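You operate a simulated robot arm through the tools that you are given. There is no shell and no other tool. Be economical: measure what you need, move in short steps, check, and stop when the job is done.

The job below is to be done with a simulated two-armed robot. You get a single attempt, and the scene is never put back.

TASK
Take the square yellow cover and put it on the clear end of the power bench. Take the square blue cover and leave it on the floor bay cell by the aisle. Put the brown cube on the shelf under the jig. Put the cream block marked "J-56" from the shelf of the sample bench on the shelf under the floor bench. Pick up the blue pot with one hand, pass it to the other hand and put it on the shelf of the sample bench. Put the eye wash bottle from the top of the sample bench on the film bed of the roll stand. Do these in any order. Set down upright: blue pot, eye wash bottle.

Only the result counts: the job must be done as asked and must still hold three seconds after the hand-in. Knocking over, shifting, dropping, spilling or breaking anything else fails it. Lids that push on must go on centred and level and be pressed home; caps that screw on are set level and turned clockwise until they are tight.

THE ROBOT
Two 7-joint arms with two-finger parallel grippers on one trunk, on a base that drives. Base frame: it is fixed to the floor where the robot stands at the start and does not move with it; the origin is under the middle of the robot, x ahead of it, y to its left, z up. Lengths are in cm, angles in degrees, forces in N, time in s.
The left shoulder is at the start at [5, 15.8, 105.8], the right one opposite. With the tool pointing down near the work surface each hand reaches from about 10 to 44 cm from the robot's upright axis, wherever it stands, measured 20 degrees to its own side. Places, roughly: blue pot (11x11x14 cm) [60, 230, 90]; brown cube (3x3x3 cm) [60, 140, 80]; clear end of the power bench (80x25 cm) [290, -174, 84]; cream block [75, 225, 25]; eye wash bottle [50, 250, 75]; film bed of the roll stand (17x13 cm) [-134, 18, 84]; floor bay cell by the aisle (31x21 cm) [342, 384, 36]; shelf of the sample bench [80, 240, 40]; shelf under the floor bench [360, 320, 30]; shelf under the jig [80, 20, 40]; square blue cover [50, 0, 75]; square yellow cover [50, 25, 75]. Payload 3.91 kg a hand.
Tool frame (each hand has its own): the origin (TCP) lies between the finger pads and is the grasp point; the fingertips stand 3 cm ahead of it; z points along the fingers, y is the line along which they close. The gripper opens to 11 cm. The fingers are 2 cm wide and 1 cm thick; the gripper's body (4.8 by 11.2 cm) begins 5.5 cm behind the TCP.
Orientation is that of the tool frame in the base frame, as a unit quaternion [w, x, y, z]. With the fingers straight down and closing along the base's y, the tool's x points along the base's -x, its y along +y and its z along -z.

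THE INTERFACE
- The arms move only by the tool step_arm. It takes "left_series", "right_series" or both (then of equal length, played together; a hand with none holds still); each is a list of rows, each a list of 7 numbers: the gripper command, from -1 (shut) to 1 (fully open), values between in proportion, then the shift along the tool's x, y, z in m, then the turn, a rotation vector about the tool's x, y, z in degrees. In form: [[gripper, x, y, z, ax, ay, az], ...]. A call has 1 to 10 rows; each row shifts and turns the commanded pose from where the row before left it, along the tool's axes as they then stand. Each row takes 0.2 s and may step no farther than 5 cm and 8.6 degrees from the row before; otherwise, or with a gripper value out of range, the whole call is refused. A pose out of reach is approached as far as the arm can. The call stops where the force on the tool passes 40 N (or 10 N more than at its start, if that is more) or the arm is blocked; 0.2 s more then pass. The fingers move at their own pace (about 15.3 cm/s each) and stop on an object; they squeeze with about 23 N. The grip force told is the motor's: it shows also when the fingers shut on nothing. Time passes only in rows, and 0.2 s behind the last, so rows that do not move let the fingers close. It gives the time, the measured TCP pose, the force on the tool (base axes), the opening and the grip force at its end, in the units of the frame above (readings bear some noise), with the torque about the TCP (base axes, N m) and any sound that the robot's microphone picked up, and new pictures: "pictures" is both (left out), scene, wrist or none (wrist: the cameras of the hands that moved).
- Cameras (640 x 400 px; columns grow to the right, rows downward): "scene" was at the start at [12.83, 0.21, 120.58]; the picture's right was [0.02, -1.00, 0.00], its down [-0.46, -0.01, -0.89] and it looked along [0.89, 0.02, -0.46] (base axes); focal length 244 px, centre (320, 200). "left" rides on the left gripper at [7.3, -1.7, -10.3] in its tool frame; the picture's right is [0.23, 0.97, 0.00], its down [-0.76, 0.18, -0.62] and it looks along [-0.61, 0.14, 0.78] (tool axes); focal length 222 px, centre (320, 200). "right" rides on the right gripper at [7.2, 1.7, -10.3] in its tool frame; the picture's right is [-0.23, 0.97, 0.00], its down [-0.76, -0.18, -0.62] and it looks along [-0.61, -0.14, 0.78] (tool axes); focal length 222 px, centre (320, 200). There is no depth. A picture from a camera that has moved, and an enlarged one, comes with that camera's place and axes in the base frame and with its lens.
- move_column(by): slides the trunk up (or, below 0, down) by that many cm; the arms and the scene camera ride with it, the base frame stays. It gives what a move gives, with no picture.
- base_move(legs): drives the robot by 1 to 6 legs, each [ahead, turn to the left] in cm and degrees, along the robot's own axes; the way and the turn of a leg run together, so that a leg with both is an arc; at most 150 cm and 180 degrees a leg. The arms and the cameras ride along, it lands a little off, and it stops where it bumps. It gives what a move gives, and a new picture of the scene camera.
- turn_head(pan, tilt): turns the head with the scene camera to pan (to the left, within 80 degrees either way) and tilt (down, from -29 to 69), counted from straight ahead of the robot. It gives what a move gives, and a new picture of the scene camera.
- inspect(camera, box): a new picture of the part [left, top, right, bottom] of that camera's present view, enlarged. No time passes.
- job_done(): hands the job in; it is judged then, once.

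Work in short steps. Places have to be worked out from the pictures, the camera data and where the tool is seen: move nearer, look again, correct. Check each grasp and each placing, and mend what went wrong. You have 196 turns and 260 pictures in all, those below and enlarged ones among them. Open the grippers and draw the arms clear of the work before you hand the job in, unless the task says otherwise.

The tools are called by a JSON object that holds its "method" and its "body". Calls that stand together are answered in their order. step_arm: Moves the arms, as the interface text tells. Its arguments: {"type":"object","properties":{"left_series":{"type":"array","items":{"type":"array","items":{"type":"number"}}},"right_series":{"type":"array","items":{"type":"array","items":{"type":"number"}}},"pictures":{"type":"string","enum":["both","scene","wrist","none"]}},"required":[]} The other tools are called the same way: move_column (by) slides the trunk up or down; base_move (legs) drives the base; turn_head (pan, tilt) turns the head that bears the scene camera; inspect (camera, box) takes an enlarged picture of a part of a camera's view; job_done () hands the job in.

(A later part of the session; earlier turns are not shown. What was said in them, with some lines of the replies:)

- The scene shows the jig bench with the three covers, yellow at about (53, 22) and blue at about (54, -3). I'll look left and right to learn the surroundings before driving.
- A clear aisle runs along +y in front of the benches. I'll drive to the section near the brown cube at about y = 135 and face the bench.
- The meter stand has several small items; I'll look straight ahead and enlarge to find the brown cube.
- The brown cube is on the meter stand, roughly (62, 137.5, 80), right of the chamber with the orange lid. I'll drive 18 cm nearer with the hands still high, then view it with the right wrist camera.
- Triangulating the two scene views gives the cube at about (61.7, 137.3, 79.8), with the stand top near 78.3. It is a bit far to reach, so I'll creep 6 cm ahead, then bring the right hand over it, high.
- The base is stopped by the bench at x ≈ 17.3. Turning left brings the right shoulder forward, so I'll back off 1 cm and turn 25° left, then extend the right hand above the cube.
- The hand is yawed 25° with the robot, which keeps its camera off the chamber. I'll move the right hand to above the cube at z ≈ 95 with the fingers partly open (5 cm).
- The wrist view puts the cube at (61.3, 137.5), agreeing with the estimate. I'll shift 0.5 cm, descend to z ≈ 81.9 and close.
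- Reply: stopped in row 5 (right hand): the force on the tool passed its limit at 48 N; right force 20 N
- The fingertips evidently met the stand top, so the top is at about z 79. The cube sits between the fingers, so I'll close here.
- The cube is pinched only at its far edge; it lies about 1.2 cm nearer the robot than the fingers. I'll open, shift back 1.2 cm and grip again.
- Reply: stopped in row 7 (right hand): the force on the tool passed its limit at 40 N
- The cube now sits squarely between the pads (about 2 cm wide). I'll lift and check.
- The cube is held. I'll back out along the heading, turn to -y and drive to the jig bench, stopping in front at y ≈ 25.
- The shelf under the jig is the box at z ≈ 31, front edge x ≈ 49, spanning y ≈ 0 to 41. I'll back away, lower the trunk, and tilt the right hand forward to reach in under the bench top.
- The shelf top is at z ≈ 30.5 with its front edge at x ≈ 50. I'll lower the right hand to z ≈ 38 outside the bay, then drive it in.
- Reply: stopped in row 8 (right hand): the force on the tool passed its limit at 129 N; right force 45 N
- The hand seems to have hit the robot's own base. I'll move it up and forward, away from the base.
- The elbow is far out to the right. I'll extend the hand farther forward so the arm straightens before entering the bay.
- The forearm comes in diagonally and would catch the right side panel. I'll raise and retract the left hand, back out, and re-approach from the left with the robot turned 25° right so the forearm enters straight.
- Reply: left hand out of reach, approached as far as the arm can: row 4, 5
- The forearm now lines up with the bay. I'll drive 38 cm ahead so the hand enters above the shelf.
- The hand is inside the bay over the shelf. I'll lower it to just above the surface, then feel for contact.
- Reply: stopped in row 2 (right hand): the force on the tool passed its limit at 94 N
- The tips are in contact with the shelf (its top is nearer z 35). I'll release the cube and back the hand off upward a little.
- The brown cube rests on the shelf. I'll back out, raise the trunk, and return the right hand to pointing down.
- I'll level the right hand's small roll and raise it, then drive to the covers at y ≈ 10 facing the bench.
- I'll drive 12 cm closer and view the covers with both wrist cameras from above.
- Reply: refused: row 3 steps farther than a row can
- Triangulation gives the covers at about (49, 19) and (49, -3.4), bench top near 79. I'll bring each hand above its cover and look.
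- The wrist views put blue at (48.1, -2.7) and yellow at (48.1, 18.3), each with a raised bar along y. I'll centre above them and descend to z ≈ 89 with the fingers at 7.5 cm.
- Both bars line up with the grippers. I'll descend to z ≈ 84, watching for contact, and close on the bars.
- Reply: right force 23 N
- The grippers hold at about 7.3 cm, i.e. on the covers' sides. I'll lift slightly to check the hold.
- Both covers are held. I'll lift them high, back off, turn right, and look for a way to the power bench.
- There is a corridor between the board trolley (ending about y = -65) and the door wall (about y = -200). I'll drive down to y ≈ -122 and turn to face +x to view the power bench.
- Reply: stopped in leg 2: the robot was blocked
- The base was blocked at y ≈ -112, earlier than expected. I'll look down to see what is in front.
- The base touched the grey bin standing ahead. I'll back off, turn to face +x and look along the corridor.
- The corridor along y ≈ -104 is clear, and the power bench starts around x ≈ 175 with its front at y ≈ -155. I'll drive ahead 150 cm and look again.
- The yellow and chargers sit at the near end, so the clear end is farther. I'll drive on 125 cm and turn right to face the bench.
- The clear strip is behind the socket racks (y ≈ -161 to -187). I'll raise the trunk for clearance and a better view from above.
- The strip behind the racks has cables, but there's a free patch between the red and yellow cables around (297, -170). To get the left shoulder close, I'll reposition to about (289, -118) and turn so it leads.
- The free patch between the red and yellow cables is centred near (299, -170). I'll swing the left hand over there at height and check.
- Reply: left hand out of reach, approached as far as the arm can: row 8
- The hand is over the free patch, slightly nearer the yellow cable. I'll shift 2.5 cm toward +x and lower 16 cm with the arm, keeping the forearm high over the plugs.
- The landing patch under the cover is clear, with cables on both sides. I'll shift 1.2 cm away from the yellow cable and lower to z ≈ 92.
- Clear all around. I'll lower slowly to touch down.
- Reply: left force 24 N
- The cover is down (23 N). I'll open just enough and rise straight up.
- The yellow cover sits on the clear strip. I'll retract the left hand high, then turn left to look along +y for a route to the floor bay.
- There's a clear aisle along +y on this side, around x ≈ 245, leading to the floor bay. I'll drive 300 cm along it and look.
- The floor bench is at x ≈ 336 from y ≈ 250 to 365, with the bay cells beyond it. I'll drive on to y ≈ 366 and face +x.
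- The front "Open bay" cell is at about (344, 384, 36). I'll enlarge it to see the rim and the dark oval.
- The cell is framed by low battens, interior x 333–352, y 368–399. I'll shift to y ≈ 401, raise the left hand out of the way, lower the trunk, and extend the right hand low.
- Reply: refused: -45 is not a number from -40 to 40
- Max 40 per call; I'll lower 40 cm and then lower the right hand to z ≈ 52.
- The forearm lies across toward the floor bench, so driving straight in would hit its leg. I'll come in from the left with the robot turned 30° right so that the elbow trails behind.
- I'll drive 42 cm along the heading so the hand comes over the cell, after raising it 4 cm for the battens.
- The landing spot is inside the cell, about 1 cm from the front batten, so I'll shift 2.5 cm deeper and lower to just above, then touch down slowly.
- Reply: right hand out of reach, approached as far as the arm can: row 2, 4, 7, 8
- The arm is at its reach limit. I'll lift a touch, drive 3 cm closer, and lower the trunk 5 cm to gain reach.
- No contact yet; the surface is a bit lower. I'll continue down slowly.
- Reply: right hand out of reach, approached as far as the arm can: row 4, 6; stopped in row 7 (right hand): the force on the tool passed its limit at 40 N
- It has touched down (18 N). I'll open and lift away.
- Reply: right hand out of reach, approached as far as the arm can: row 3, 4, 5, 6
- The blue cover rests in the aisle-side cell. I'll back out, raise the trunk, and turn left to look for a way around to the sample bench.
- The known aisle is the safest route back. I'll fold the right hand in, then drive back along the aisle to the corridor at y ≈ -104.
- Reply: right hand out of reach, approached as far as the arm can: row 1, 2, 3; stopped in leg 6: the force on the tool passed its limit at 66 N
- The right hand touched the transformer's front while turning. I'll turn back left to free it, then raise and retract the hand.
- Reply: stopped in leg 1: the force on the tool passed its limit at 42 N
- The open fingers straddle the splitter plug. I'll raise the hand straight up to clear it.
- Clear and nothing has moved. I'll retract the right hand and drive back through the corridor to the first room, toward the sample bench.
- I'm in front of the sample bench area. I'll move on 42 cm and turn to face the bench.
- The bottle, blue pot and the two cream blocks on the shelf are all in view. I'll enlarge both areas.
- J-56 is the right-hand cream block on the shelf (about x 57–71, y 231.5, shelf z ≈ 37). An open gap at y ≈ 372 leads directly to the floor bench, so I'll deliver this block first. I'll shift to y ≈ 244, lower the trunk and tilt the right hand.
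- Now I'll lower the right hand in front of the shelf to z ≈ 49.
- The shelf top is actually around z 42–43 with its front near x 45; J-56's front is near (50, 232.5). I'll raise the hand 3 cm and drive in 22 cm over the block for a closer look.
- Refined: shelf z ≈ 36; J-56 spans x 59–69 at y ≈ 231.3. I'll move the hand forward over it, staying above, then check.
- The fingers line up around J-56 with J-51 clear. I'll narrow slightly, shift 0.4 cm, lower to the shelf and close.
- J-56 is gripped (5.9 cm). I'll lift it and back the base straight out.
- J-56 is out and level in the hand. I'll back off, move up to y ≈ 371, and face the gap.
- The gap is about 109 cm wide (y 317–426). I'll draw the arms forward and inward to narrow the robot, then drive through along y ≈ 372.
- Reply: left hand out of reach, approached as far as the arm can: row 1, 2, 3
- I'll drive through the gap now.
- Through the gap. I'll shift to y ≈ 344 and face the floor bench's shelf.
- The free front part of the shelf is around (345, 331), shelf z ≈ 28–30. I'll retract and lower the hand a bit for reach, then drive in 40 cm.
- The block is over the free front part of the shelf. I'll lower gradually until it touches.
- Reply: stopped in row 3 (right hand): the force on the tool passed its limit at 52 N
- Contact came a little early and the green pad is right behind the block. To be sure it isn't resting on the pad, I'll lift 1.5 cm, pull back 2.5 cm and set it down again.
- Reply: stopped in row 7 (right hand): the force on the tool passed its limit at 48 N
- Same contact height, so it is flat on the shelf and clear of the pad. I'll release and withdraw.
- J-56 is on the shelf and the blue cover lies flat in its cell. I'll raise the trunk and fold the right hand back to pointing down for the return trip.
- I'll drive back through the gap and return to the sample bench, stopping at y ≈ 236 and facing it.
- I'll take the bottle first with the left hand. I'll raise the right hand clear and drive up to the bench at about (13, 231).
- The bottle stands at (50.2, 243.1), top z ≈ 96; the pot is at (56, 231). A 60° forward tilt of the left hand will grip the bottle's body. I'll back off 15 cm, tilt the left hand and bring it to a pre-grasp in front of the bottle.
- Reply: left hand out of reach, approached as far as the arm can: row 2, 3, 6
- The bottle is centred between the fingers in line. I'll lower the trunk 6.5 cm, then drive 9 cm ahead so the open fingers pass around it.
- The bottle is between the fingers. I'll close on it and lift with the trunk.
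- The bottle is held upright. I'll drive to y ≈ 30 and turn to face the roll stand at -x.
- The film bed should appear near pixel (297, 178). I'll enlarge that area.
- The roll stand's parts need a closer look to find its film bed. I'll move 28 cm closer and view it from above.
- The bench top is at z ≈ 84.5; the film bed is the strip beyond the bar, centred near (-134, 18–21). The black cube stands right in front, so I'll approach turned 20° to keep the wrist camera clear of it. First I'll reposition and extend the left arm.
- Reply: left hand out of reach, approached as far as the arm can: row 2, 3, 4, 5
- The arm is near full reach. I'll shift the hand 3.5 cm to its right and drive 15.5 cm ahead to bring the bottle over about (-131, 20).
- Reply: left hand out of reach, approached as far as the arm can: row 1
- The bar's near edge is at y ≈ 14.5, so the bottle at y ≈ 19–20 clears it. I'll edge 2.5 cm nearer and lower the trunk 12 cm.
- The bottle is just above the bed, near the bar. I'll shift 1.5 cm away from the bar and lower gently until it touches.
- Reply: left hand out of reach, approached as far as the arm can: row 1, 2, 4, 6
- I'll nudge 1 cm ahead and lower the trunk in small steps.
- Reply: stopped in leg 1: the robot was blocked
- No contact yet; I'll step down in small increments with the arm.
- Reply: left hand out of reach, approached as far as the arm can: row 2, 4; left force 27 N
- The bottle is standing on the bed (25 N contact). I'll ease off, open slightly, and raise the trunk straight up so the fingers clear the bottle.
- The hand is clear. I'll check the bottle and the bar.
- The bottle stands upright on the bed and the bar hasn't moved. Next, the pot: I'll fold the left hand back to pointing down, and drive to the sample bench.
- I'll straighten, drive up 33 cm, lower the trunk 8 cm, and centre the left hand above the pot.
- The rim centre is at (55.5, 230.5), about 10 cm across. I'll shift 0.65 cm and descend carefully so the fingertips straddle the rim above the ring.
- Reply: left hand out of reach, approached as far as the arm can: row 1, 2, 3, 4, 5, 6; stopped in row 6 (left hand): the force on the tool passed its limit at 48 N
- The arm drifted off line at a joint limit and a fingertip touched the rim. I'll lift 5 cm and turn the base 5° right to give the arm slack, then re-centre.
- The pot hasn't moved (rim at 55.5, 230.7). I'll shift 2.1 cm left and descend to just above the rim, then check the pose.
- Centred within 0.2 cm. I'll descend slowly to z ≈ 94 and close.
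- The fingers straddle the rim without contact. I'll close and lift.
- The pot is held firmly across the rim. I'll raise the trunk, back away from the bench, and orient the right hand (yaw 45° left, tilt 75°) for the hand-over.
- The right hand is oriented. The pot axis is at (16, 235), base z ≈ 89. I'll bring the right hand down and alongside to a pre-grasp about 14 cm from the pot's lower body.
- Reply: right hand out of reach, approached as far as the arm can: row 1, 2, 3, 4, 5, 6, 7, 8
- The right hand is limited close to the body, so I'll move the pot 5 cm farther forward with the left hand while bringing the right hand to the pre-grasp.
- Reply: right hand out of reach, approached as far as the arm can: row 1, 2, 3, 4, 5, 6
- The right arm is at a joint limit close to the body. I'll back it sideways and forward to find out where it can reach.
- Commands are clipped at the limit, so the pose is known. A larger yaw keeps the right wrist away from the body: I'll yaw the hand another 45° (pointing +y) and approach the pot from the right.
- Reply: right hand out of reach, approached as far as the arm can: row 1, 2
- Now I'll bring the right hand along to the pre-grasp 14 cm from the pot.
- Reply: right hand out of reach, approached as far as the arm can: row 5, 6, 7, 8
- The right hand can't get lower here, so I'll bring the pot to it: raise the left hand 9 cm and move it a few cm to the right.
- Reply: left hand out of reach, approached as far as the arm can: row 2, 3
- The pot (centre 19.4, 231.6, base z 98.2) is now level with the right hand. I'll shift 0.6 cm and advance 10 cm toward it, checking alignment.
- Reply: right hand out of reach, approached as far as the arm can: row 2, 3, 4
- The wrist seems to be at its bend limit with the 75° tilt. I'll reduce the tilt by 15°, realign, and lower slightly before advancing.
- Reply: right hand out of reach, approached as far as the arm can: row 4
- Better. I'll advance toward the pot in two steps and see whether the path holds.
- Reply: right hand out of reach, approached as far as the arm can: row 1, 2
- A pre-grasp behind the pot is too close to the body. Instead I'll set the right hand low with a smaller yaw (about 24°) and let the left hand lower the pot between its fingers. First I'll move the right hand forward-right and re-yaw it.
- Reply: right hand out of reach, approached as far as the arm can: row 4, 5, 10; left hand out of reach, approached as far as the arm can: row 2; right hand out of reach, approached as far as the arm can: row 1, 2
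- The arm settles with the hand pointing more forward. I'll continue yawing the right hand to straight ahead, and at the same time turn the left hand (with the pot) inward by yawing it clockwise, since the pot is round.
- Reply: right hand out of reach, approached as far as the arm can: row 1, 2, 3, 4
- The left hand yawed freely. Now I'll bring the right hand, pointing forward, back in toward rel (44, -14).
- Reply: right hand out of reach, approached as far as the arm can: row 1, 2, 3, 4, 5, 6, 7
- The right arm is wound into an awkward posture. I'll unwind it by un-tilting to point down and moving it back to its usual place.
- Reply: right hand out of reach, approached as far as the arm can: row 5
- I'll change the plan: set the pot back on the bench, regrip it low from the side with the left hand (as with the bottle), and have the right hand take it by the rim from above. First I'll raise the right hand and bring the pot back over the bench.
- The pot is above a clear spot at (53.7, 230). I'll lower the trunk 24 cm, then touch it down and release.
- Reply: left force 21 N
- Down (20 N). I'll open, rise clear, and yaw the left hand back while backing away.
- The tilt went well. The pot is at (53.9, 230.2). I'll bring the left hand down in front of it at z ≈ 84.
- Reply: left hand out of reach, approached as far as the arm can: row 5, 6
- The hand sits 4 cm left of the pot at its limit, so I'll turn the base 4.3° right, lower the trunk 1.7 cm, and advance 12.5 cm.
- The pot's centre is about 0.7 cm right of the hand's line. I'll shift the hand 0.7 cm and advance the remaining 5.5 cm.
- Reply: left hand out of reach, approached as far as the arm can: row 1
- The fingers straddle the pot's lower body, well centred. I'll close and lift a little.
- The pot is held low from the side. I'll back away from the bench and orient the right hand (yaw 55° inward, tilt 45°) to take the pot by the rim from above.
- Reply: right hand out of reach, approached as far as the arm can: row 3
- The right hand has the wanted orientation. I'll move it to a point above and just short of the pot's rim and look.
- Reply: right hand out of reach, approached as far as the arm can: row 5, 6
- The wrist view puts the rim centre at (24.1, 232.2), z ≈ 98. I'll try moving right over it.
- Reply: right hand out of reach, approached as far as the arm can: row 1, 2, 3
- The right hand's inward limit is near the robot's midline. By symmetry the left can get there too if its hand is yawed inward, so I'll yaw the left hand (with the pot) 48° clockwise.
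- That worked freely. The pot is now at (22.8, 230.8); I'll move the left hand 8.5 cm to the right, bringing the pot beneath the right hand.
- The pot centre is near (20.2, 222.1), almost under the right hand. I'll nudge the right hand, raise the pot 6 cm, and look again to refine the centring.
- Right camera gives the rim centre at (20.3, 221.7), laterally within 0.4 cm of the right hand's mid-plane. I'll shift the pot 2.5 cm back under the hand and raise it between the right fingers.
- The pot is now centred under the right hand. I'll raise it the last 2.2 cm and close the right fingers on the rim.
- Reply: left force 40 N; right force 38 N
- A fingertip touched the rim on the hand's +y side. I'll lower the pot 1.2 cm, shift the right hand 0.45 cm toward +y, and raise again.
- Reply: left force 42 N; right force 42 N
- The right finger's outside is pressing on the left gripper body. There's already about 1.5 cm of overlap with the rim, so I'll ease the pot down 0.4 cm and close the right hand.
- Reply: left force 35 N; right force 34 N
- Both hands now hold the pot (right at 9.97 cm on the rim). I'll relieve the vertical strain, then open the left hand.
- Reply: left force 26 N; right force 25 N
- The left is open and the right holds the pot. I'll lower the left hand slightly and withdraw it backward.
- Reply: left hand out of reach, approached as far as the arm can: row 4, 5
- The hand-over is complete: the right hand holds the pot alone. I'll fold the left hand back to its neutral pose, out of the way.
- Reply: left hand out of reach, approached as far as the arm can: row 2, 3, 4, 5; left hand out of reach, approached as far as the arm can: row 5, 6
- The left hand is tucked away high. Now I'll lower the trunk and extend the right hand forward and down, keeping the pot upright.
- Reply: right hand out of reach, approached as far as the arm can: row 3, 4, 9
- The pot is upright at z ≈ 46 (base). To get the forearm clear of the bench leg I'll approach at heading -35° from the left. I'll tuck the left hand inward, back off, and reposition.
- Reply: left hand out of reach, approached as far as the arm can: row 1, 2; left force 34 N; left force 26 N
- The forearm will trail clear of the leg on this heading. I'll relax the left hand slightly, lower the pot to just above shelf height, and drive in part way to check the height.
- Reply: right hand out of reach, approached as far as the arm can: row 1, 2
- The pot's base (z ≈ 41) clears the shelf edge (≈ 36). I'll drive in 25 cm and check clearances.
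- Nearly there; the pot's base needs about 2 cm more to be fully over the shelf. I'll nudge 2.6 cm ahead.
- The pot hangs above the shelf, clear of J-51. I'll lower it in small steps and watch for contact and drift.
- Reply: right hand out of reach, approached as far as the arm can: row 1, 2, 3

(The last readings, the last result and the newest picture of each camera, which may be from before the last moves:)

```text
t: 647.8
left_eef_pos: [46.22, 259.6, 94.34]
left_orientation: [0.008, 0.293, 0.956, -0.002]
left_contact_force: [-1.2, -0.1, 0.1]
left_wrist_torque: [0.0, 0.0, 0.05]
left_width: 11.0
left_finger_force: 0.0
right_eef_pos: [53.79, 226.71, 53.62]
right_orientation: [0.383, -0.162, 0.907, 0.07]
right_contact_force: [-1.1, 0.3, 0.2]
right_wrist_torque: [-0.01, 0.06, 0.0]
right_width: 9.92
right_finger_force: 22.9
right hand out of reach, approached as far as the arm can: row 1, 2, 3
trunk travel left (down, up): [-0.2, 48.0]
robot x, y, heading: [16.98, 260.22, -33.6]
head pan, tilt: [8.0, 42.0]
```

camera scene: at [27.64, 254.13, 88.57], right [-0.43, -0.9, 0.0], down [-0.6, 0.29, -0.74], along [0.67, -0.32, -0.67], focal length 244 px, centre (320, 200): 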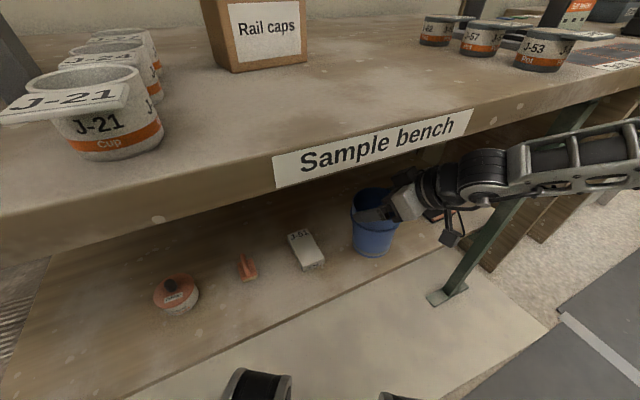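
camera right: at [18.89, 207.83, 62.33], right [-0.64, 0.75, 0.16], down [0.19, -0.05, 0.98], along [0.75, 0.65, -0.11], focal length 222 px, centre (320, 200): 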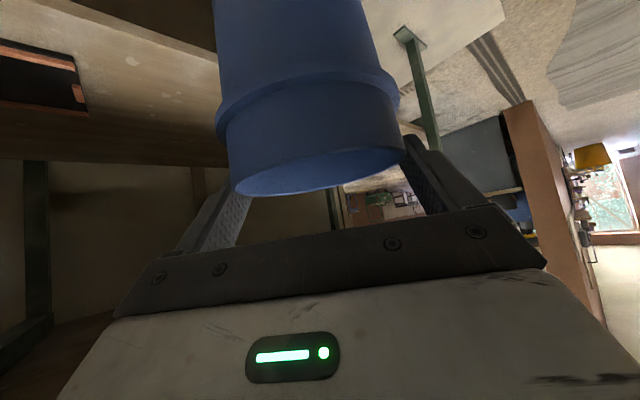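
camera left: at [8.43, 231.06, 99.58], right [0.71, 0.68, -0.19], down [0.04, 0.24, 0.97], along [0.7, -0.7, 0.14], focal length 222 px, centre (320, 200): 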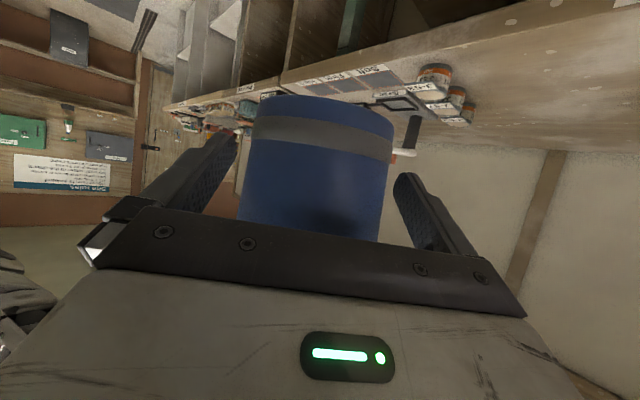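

I'm at the arm's reach limit. I'll try nudging the base 2 cm closer, then continue down.

{"method": "base_move", "body": {"legs": [[2.5, 0]]}}

{"method": "step_arm", "body": {"right_series": [[-1, 0.0072, 0, 0.007, 0, 0, 0], [-1, 0.0072, 0, 0.007, 0, 0, 0], [-1, 0, 0, 0, 0, 0, 0]]}}

```text
t: 648.8
left_eef_pos: [46.64, 259.2, 94.76]
left_orientation: [0.016, 0.29, 0.957, -0.006]
left_contact_force: [0.4, -0.1, -0.2]
left_wrist_torque: [-0.02, -0.03, 0.0]
left_width: 10.98
left_finger_force: 0.0
right_eef_pos: [55.03, 226.04, 54.07]
right_orientation: [0.386, -0.165, 0.905, 0.069]
right_contact_force: [0.5, 0.2, -0.7]
right_wrist_torque: [-0.02, -0.01, 0.02]
right_width: 9.9
right_finger_force: 22.9
trunk travel left (down, up): [-0.2, 48.0]
robot x, y, heading: [18.13, 258.83, -32.5]
head pan, tilt: [8.0, 42.0]
stopped in leg 1: the robot was blocked; the commanded pose is now the measured one
camera scene: at [28.37, 253.42, 88.76], right [-0.42, -0.91, 0.0], down [-0.6, 0.28, -0.75], along [0.68, -0.31, -0.66], focal length 244 px, centre (320, 200)
```

scene: 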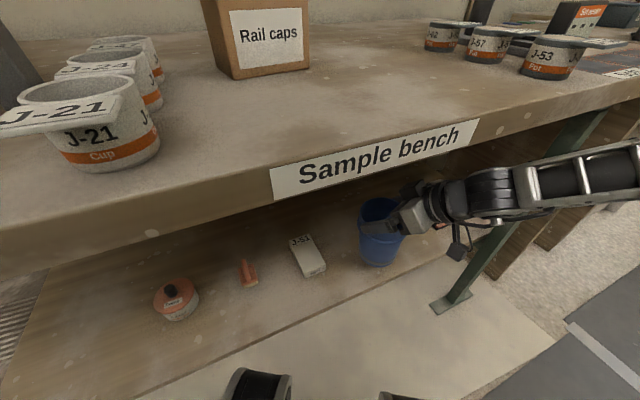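

```text
t: 649.6
left_eef_pos: [46.49, 259.23, 94.93]
left_orientation: [0.019, 0.291, 0.957, -0.005]
left_contact_force: [0.8, 0.1, 0.2]
left_wrist_torque: [-0.02, -0.03, 0.02]
left_width: 10.97
left_finger_force: 0.0
right_eef_pos: [54.32, 225.54, 52.98]
right_orientation: [0.387, -0.165, 0.904, 0.068]
right_contact_force: [0.4, -0.2, -0.3]
right_wrist_torque: [0.03, -0.02, -0.03]
right_width: 9.89
right_finger_force: 22.2
right hand out of reach, approached as far as the arm can: row 1, 2
trunk travel left (down, up): [-0.2, 48.0]
robot x, y, heading: [18.51, 258.85, -32.6]
head pan, tilt: [8.0, 42.0]
camera scene: at [28.27, 253.46, 88.76], right [-0.42, -0.91, 0.0], down [-0.6, 0.28, -0.75], along [0.68, -0.31, -0.66], focal length 244 px, centre (320, 200)
camera right: at [42.07, 222.98, 54.85], right [-0.19, 0.97, 0.16], down [0.13, -0.13, 0.98], along [0.97, 0.21, -0.1], focal length 222 px, centre (320, 200)
```

scene: 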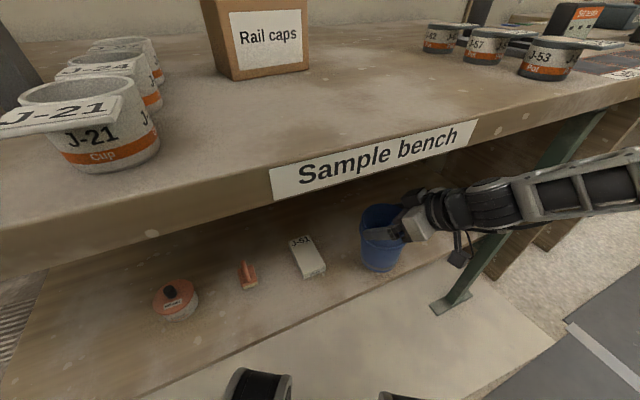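
right: 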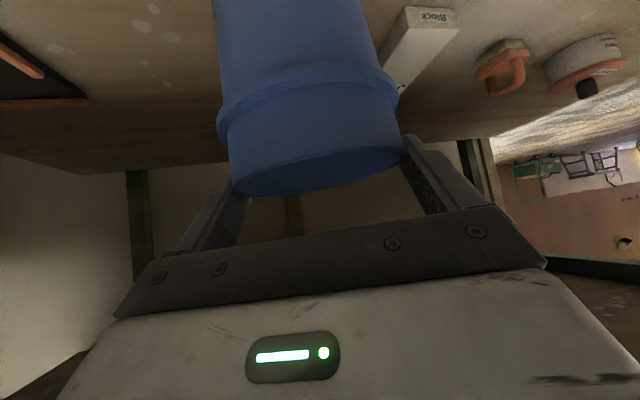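

About 1.8 cm still to go. I'll continue lowering in small steps until contact.

{"method": "step_arm", "body": {"right_series": [[-1, 0.0072, 0, 0.007, 0, 0, 0], [-1, 0.0072, 0, 0.007, 0, 0, 0], [-1, 0.0072, 0, 0.007, 0, 0, 0], [-1, 0, 0, 0, 0, 0, 0]], "pictures": "wrist"}}

```text
t: 650.6
left_eef_pos: [46.56, 259.25, 94.89]
left_orientation: [0.019, 0.291, 0.957, -0.005]
left_contact_force: [1.0, 1.0, 0.0]
left_wrist_torque: [0.02, 0.0, 0.0]
left_width: 11.01
left_finger_force: 0.1
right_eef_pos: [54.01, 225.37, 52.33]
right_orientation: [0.389, -0.165, 0.904, 0.067]
right_contact_force: [-0.1, -0.7, 0.2]
right_wrist_torque: [-0.02, 0.0, 0.01]
right_width: 9.9
right_finger_force: 23.3
right hand out of reach, approached as far as the arm can: row 1, 2, 3
trunk travel left (down, up): [-0.2, 48.0]
robot x, y, heading: [18.21, 258.79, -32.8]
head pan, tilt: [8.0, 42.0]
camera right: at [41.68, 222.68, 54.32], right [-0.2, 0.97, 0.16], down [0.13, -0.13, 0.98], along [0.97, 0.21, -0.1], focal length 222 px, centre (320, 200)
```

right: 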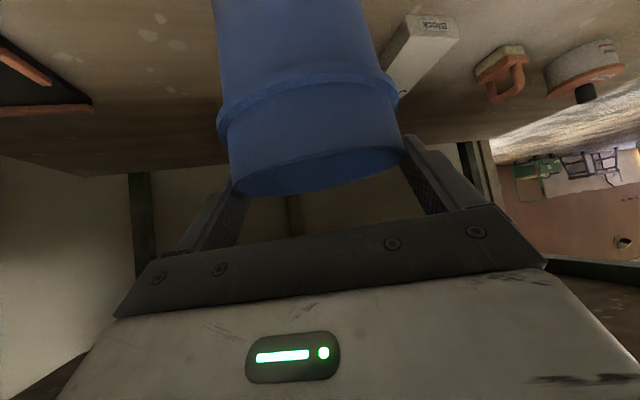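

Moving slightly toward +y shortens the reach. I'll shift 2.5 cm that way while lowering further.

{"method": "step_arm", "body": {"right_series": [[-1, 0.0024, 0.0118, 0.0083, 0, 0, 0], [-1, 0.0024, 0.0118, 0.0083, 0, 0, 0], [-1, 0.005, 0, 0.0048, 0, 0, 0], [-1, 0.005, 0, 0.0048, 0, 0, 0], [-1, 0, 0, 0, 0, 0, 0]], "pictures": "none"}}

```text
t: 651.8
left_eef_pos: [46.59, 259.32, 94.83]
left_orientation: [0.019, 0.29, 0.957, -0.005]
left_contact_force: [0.6, -0.1, -0.2]
left_wrist_torque: [-0.01, -0.01, 0.01]
left_width: 11.0
left_finger_force: 0.1
right_eef_pos: [53.06, 227.18, 52.6]
right_orientation: [0.388, -0.165, 0.904, 0.066]
right_contact_force: [-0.2, -0.4, -0.2]
right_wrist_torque: [-0.02, 0.01, 0.0]
right_width: 9.91
right_finger_force: 22.8
right hand out of reach, approached as far as the arm can: row 1, 2, 3, 4
trunk travel left (down, up): [-0.2, 48.0]
robot x, y, heading: [18.47, 258.71, -32.7]
head pan, tilt: [8.0, 42.0]
```

The lower limit is at about z 52.4, so the pot base is roughly 1 cm above the shelf. I'll move it back deeper onto the shelf and inspect the gap.

{"method": "step_arm", "body": {"right_series": [[-1, -0.0012, -0.0097, 0.005, 0, 0, 0], [-1, -0.0012, -0.0097, 0.005, 0, 0, 0], [-1, 0.0015, 0, 0.0065, 0, 0, 0], [-1, 0, 0, 0, 0, 0, 0]], "pictures": "none"}}

{"method": "inspect", "body": {"camera": "scene", "box": [320, 180, 480, 290]}}

```text
t: 652.8
left_eef_pos: [46.63, 259.16, 94.75]
left_orientation: [0.019, 0.29, 0.957, -0.005]
left_contact_force: [0.1, -0.2, -0.2]
left_wrist_torque: [0.01, -0.04, 0.03]
left_width: 11.0
left_finger_force: 0.1
right_eef_pos: [53.97, 225.35, 52.42]
right_orientation: [0.389, -0.164, 0.904, 0.067]
right_contact_force: [0.5, 0.6, -0.9]
right_wrist_torque: [-0.01, 0.02, 0.0]
right_width: 9.89
right_finger_force: 22.7
right hand out of reach, approached as far as the arm can: row 1, 2, 3
trunk travel left (down, up): [-0.2, 48.0]
robot x, y, heading: [18.09, 258.49, -32.8]
head pan, tilt: [8.0, 42.0]
```

```text
3.64 times, centred on (400, 235) of scene
camera zoom: at [28.26, 253.4, 88.75], right [-0.42, -0.91, 0.0], down [-0.6, 0.28, -0.75], along [0.68, -0.31, -0.66], focal length 889 px, centre (29, 73)
```

zoom: 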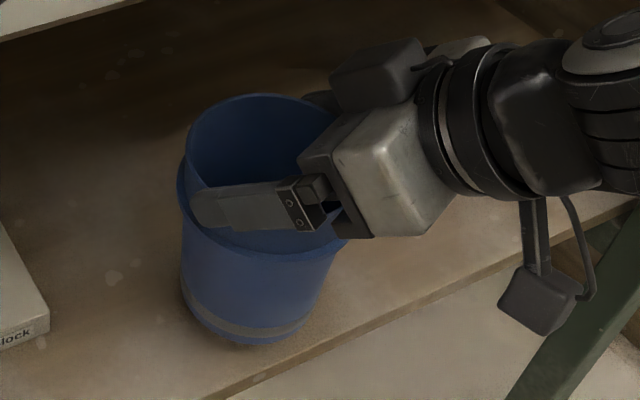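

The gap looks small. The base is leaning slightly against the bench, so I'll back off 0.8 cm to let it settle level, which also lowers the pot a little.

{"method": "base_move", "body": {"legs": [[-0.8, 0]]}}

{"method": "step_arm", "body": {"right_series": [[-1, 0.0036, 0, 0.0035, 0, 0, 0], [-1, 0.0036, 0, 0.0035, 0, 0, 0], [-1, 0, 0, 0, 0, 0, 0]], "pictures": "none"}}

```text
t: 653.5
left_eef_pos: [46.57, 259.24, 94.57]
left_orientation: [0.012, 0.29, 0.957, -0.003]
left_contact_force: [-0.6, 0.0, -0.2]
left_wrist_torque: [-0.04, -0.02, 0.02]
left_width: 10.97
left_finger_force: 0.1
right_eef_pos: [53.61, 225.68, 52.01]
right_orientation: [0.385, -0.164, 0.905, 0.071]
right_contact_force: [0.6, 0.3, -0.4]
right_wrist_torque: [-0.03, 0.01, 0.02]
right_width: 9.88
right_finger_force: 22.9
trunk travel left (down, up): [-0.2, 48.0]
robot x, y, heading: [17.85, 259.34, -33.0]
head pan, tilt: [8.0, 42.0]
camera scene: at [28.23, 253.38, 88.58], right [-0.42, -0.91, 0.0], down [-0.6, 0.28, -0.75], along [0.68, -0.31, -0.67], focal length 244 px, centre (320, 200)
```

scene: 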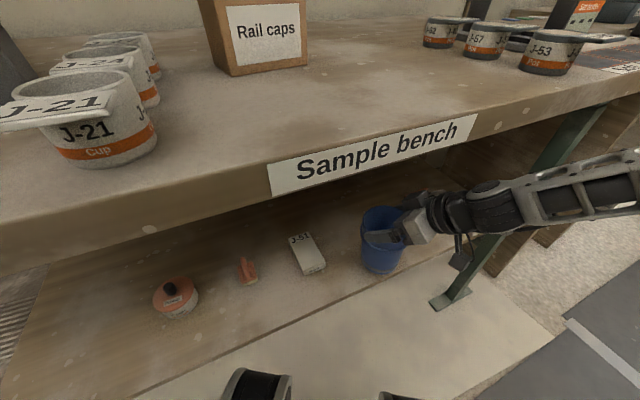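

```text
t: 654.3
left_eef_pos: [46.57, 259.12, 94.5]
left_orientation: [0.013, 0.291, 0.957, -0.003]
left_contact_force: [0.9, 0.0, -0.7]
left_wrist_torque: [-0.01, 0.01, -0.01]
left_width: 11.0
left_finger_force: 0.0
right_eef_pos: [53.61, 225.57, 51.9]
right_orientation: [0.385, -0.164, 0.905, 0.071]
right_contact_force: [-0.3, 0.0, 0.8]
right_wrist_torque: [0.02, 0.0, 0.01]
right_width: 9.9
right_finger_force: 23.6
right hand out of reach, approached as far as the arm can: row 1, 2
trunk travel left (down, up): [-0.2, 48.0]
robot x, y, heading: [17.88, 259.05, -32.8]
head pan, tilt: [8.0, 42.0]
```

The base of the pot is now within a few millimetres to a centimetre of the shelf. I'll release it with a small, even opening.

{"method": "step_arm", "body": {"right_series": [[0.82, 0, 0, 0, 0, 0, 0], [0.9, 0, 0, 0, 0, 0, 0], [1, 0, 0, 0, 0, 0, 0], [1, 0, 0, 0, 0, 0, 0]]}}

{"method": "inspect", "body": {"camera": "scene", "box": [320, 180, 480, 290]}}

```text
t: 655.3
left_eef_pos: [46.58, 259.23, 94.7]
left_orientation: [0.012, 0.291, 0.957, -0.004]
left_contact_force: [0.4, 0.1, 0.1]
left_wrist_torque: [0.04, -0.02, 0.0]
left_width: 11.0
left_finger_force: 0.1
right_eef_pos: [53.52, 225.6, 51.95]
right_orientation: [0.385, -0.163, 0.905, 0.071]
right_contact_force: [0.6, 0.7, -0.2]
right_wrist_torque: [-0.01, 0.03, 0.01]
right_width: 11.01
right_finger_force: 0.0
trunk travel left (down, up): [-0.2, 48.0]
robot x, y, heading: [17.96, 258.93, -32.8]
head pan, tilt: [8.0, 42.0]
camera scene: at [28.23, 253.44, 88.6], right [-0.42, -0.91, 0.0], down [-0.6, 0.28, -0.75], along [0.68, -0.31, -0.67], focal length 244 px, centre (320, 200)
camera right: at [41.32, 223.0, 53.95], right [-0.19, 0.97, 0.17], down [0.14, -0.14, 0.98], along [0.97, 0.21, -0.11], focal length 222 px, centre (320, 200)
```

scene: 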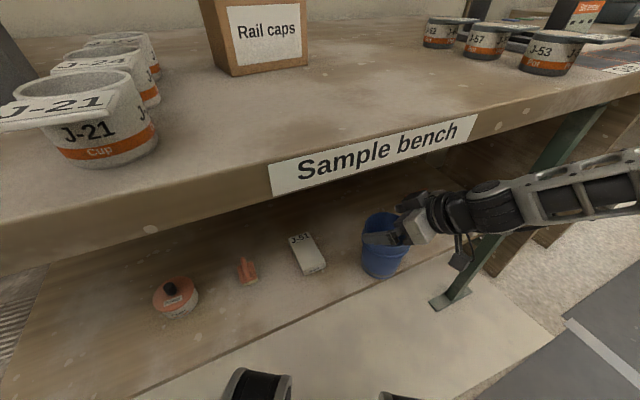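
right: 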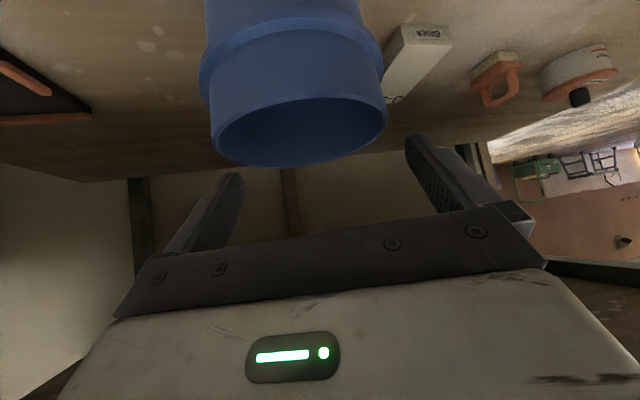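

```text
3.64 times, centred on (400, 235) of scene
camera zoom: at [28.23, 253.44, 88.6], right [-0.42, -0.91, 0.0], down [-0.6, 0.28, -0.75], along [0.68, -0.31, -0.67], focal length 889 px, centre (29, 73)
```

zoom: 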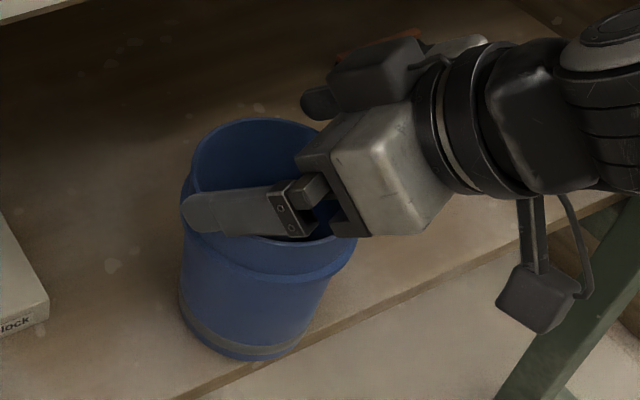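

The pot dropped about a centimetre and stands upright on the shelf. I'll raise the open hand above the rim before withdrawing.

{"method": "step_arm", "body": {"right_series": [[1, -0.011, 0, -0.0105, 0, 0, 0], [1, -0.0145, 0, -0.0138, 0, 0, 0], [1, 0, 0, 0, 0, 0, 0]]}}

```text
t: 656.1
left_eef_pos: [46.63, 259.19, 94.51]
left_orientation: [0.012, 0.29, 0.957, -0.003]
left_contact_force: [0.5, -0.5, -0.1]
left_wrist_torque: [0.01, -0.02, -0.01]
left_width: 11.01
left_finger_force: 0.0
right_eef_pos: [53.52, 225.67, 55.57]
right_orientation: [0.385, -0.164, 0.906, 0.071]
right_contact_force: [-1.1, 0.5, 0.3]
right_wrist_torque: [-0.03, -0.01, 0.01]
right_width: 11.01
right_finger_force: 0.1
trunk travel left (down, up): [-0.2, 48.0]
robot x, y, heading: [17.72, 259.18, -32.6]
head pan, tilt: [8.0, 42.0]
camera scene: at [28.23, 253.45, 88.61], right [-0.42, -0.91, 0.0], down [-0.6, 0.28, -0.75], along [0.68, -0.31, -0.67], focal length 244 px, centre (320, 200)
camera right: at [41.32, 222.95, 57.53], right [-0.19, 0.97, 0.17], down [0.14, -0.14, 0.98], along [0.97, 0.21, -0.11], focal length 222 px, centre (320, 200)
```

scene: 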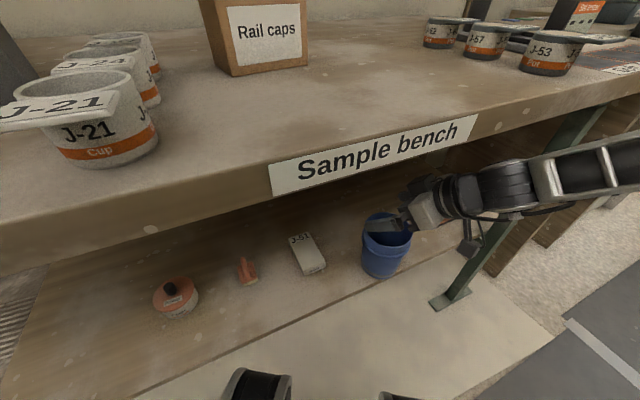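
right: 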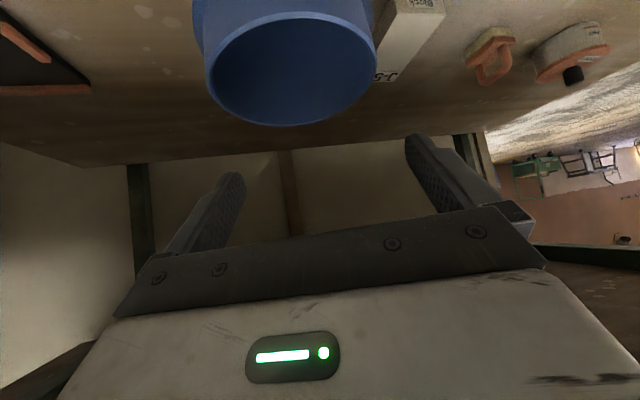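

The hand is above the rim. I'll back the base straight out and check the pot.

{"method": "base_move", "body": {"legs": [[-40, 0]]}}

{"method": "inspect", "body": {"camera": "scene", "box": [200, 100, 440, 260]}}

```text
t: 658.6
left_eef_pos: [13.4, 280.97, 94.53]
left_orientation: [0.011, 0.29, 0.957, -0.004]
left_contact_force: [0.0, 0.7, 0.3]
left_wrist_torque: [-0.03, 0.0, -0.01]
left_width: 10.98
left_finger_force: 0.1
right_eef_pos: [20.28, 247.54, 55.46]
right_orientation: [0.383, -0.165, 0.906, 0.072]
right_contact_force: [0.2, 0.1, -0.2]
right_wrist_torque: [0.01, 0.01, 0.0]
right_width: 11.01
right_finger_force: 0.0
trunk travel left (down, up): [-0.2, 48.0]
robot x, y, heading: [-15.54, 280.72, -32.6]
head pan, tilt: [8.0, 42.0]
camera scene: at [-4.96, 275.17, 88.57], right [-0.42, -0.91, 0.0], down [-0.61, 0.28, -0.74], along [0.67, -0.31, -0.67], focal length 244 px, centre (320, 200)
```

scene: 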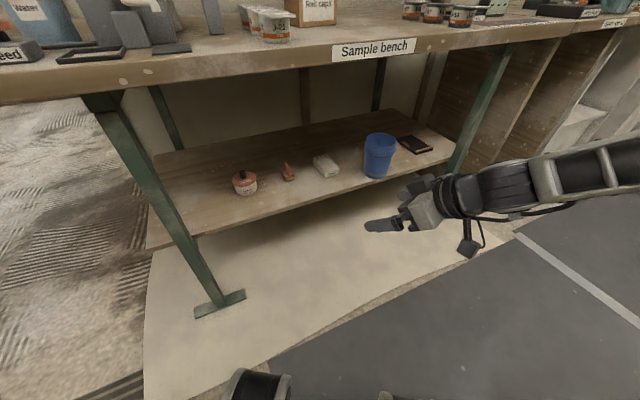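

```text
2.50 times, centred on (320, 180) of scene
camera zoom: at [-4.96, 275.17, 88.57], right [-0.42, -0.91, 0.0], down [-0.61, 0.28, -0.74], along [0.67, -0.31, -0.67], focal length 611 px, centre (320, 250)
```

zoom: 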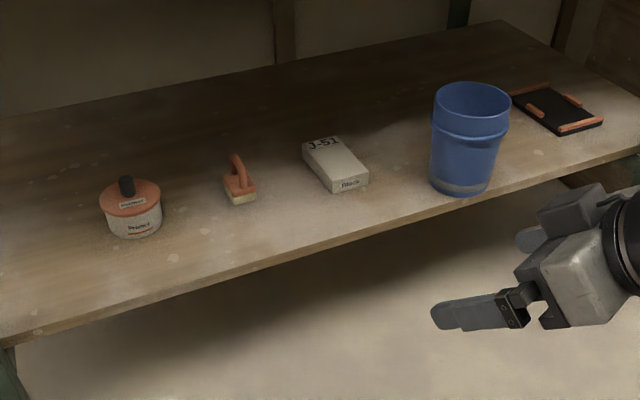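

The pot stands upright on the shelf, all six items are placed, and both grippers are open and clear of the work. I'm handing in the job.

{"method": "job_done", "body": {}}

```text
The job is handed in.
```

I placed all six items and handed the job in; three bumps along the way and one placement spot could still count against it.

- **Placed:**
  - The yellow cover is on the clear strip of the power bench.
  - The blue cover is in the aisle-side bay cell.
  - The brown cube is on the shelf under the jig.
  - Block J-56 is on the shelf under the floor bench.
  - The eye wash bottle stands upright on the roll stand.
  - The blue pot stands upright on the sample bench shelf. I passed it in the air from the left hand to the right, and it dropped about a centimetre on release.
- **Bumps:**
  - The base touched the grey bin by the eye-wash shelf, and I could not confirm it stayed exactly in place.
  - The right hand hit the transformer's splitter plug on the power bench; it looked unmoved afterwards.
  - The base pressed against the sample bench, the meter stand and the window bench while reaching.
- **Film bed:** I took it to be the strip beyond the bar, going by the coordinates given; nothing on the stand marks it.
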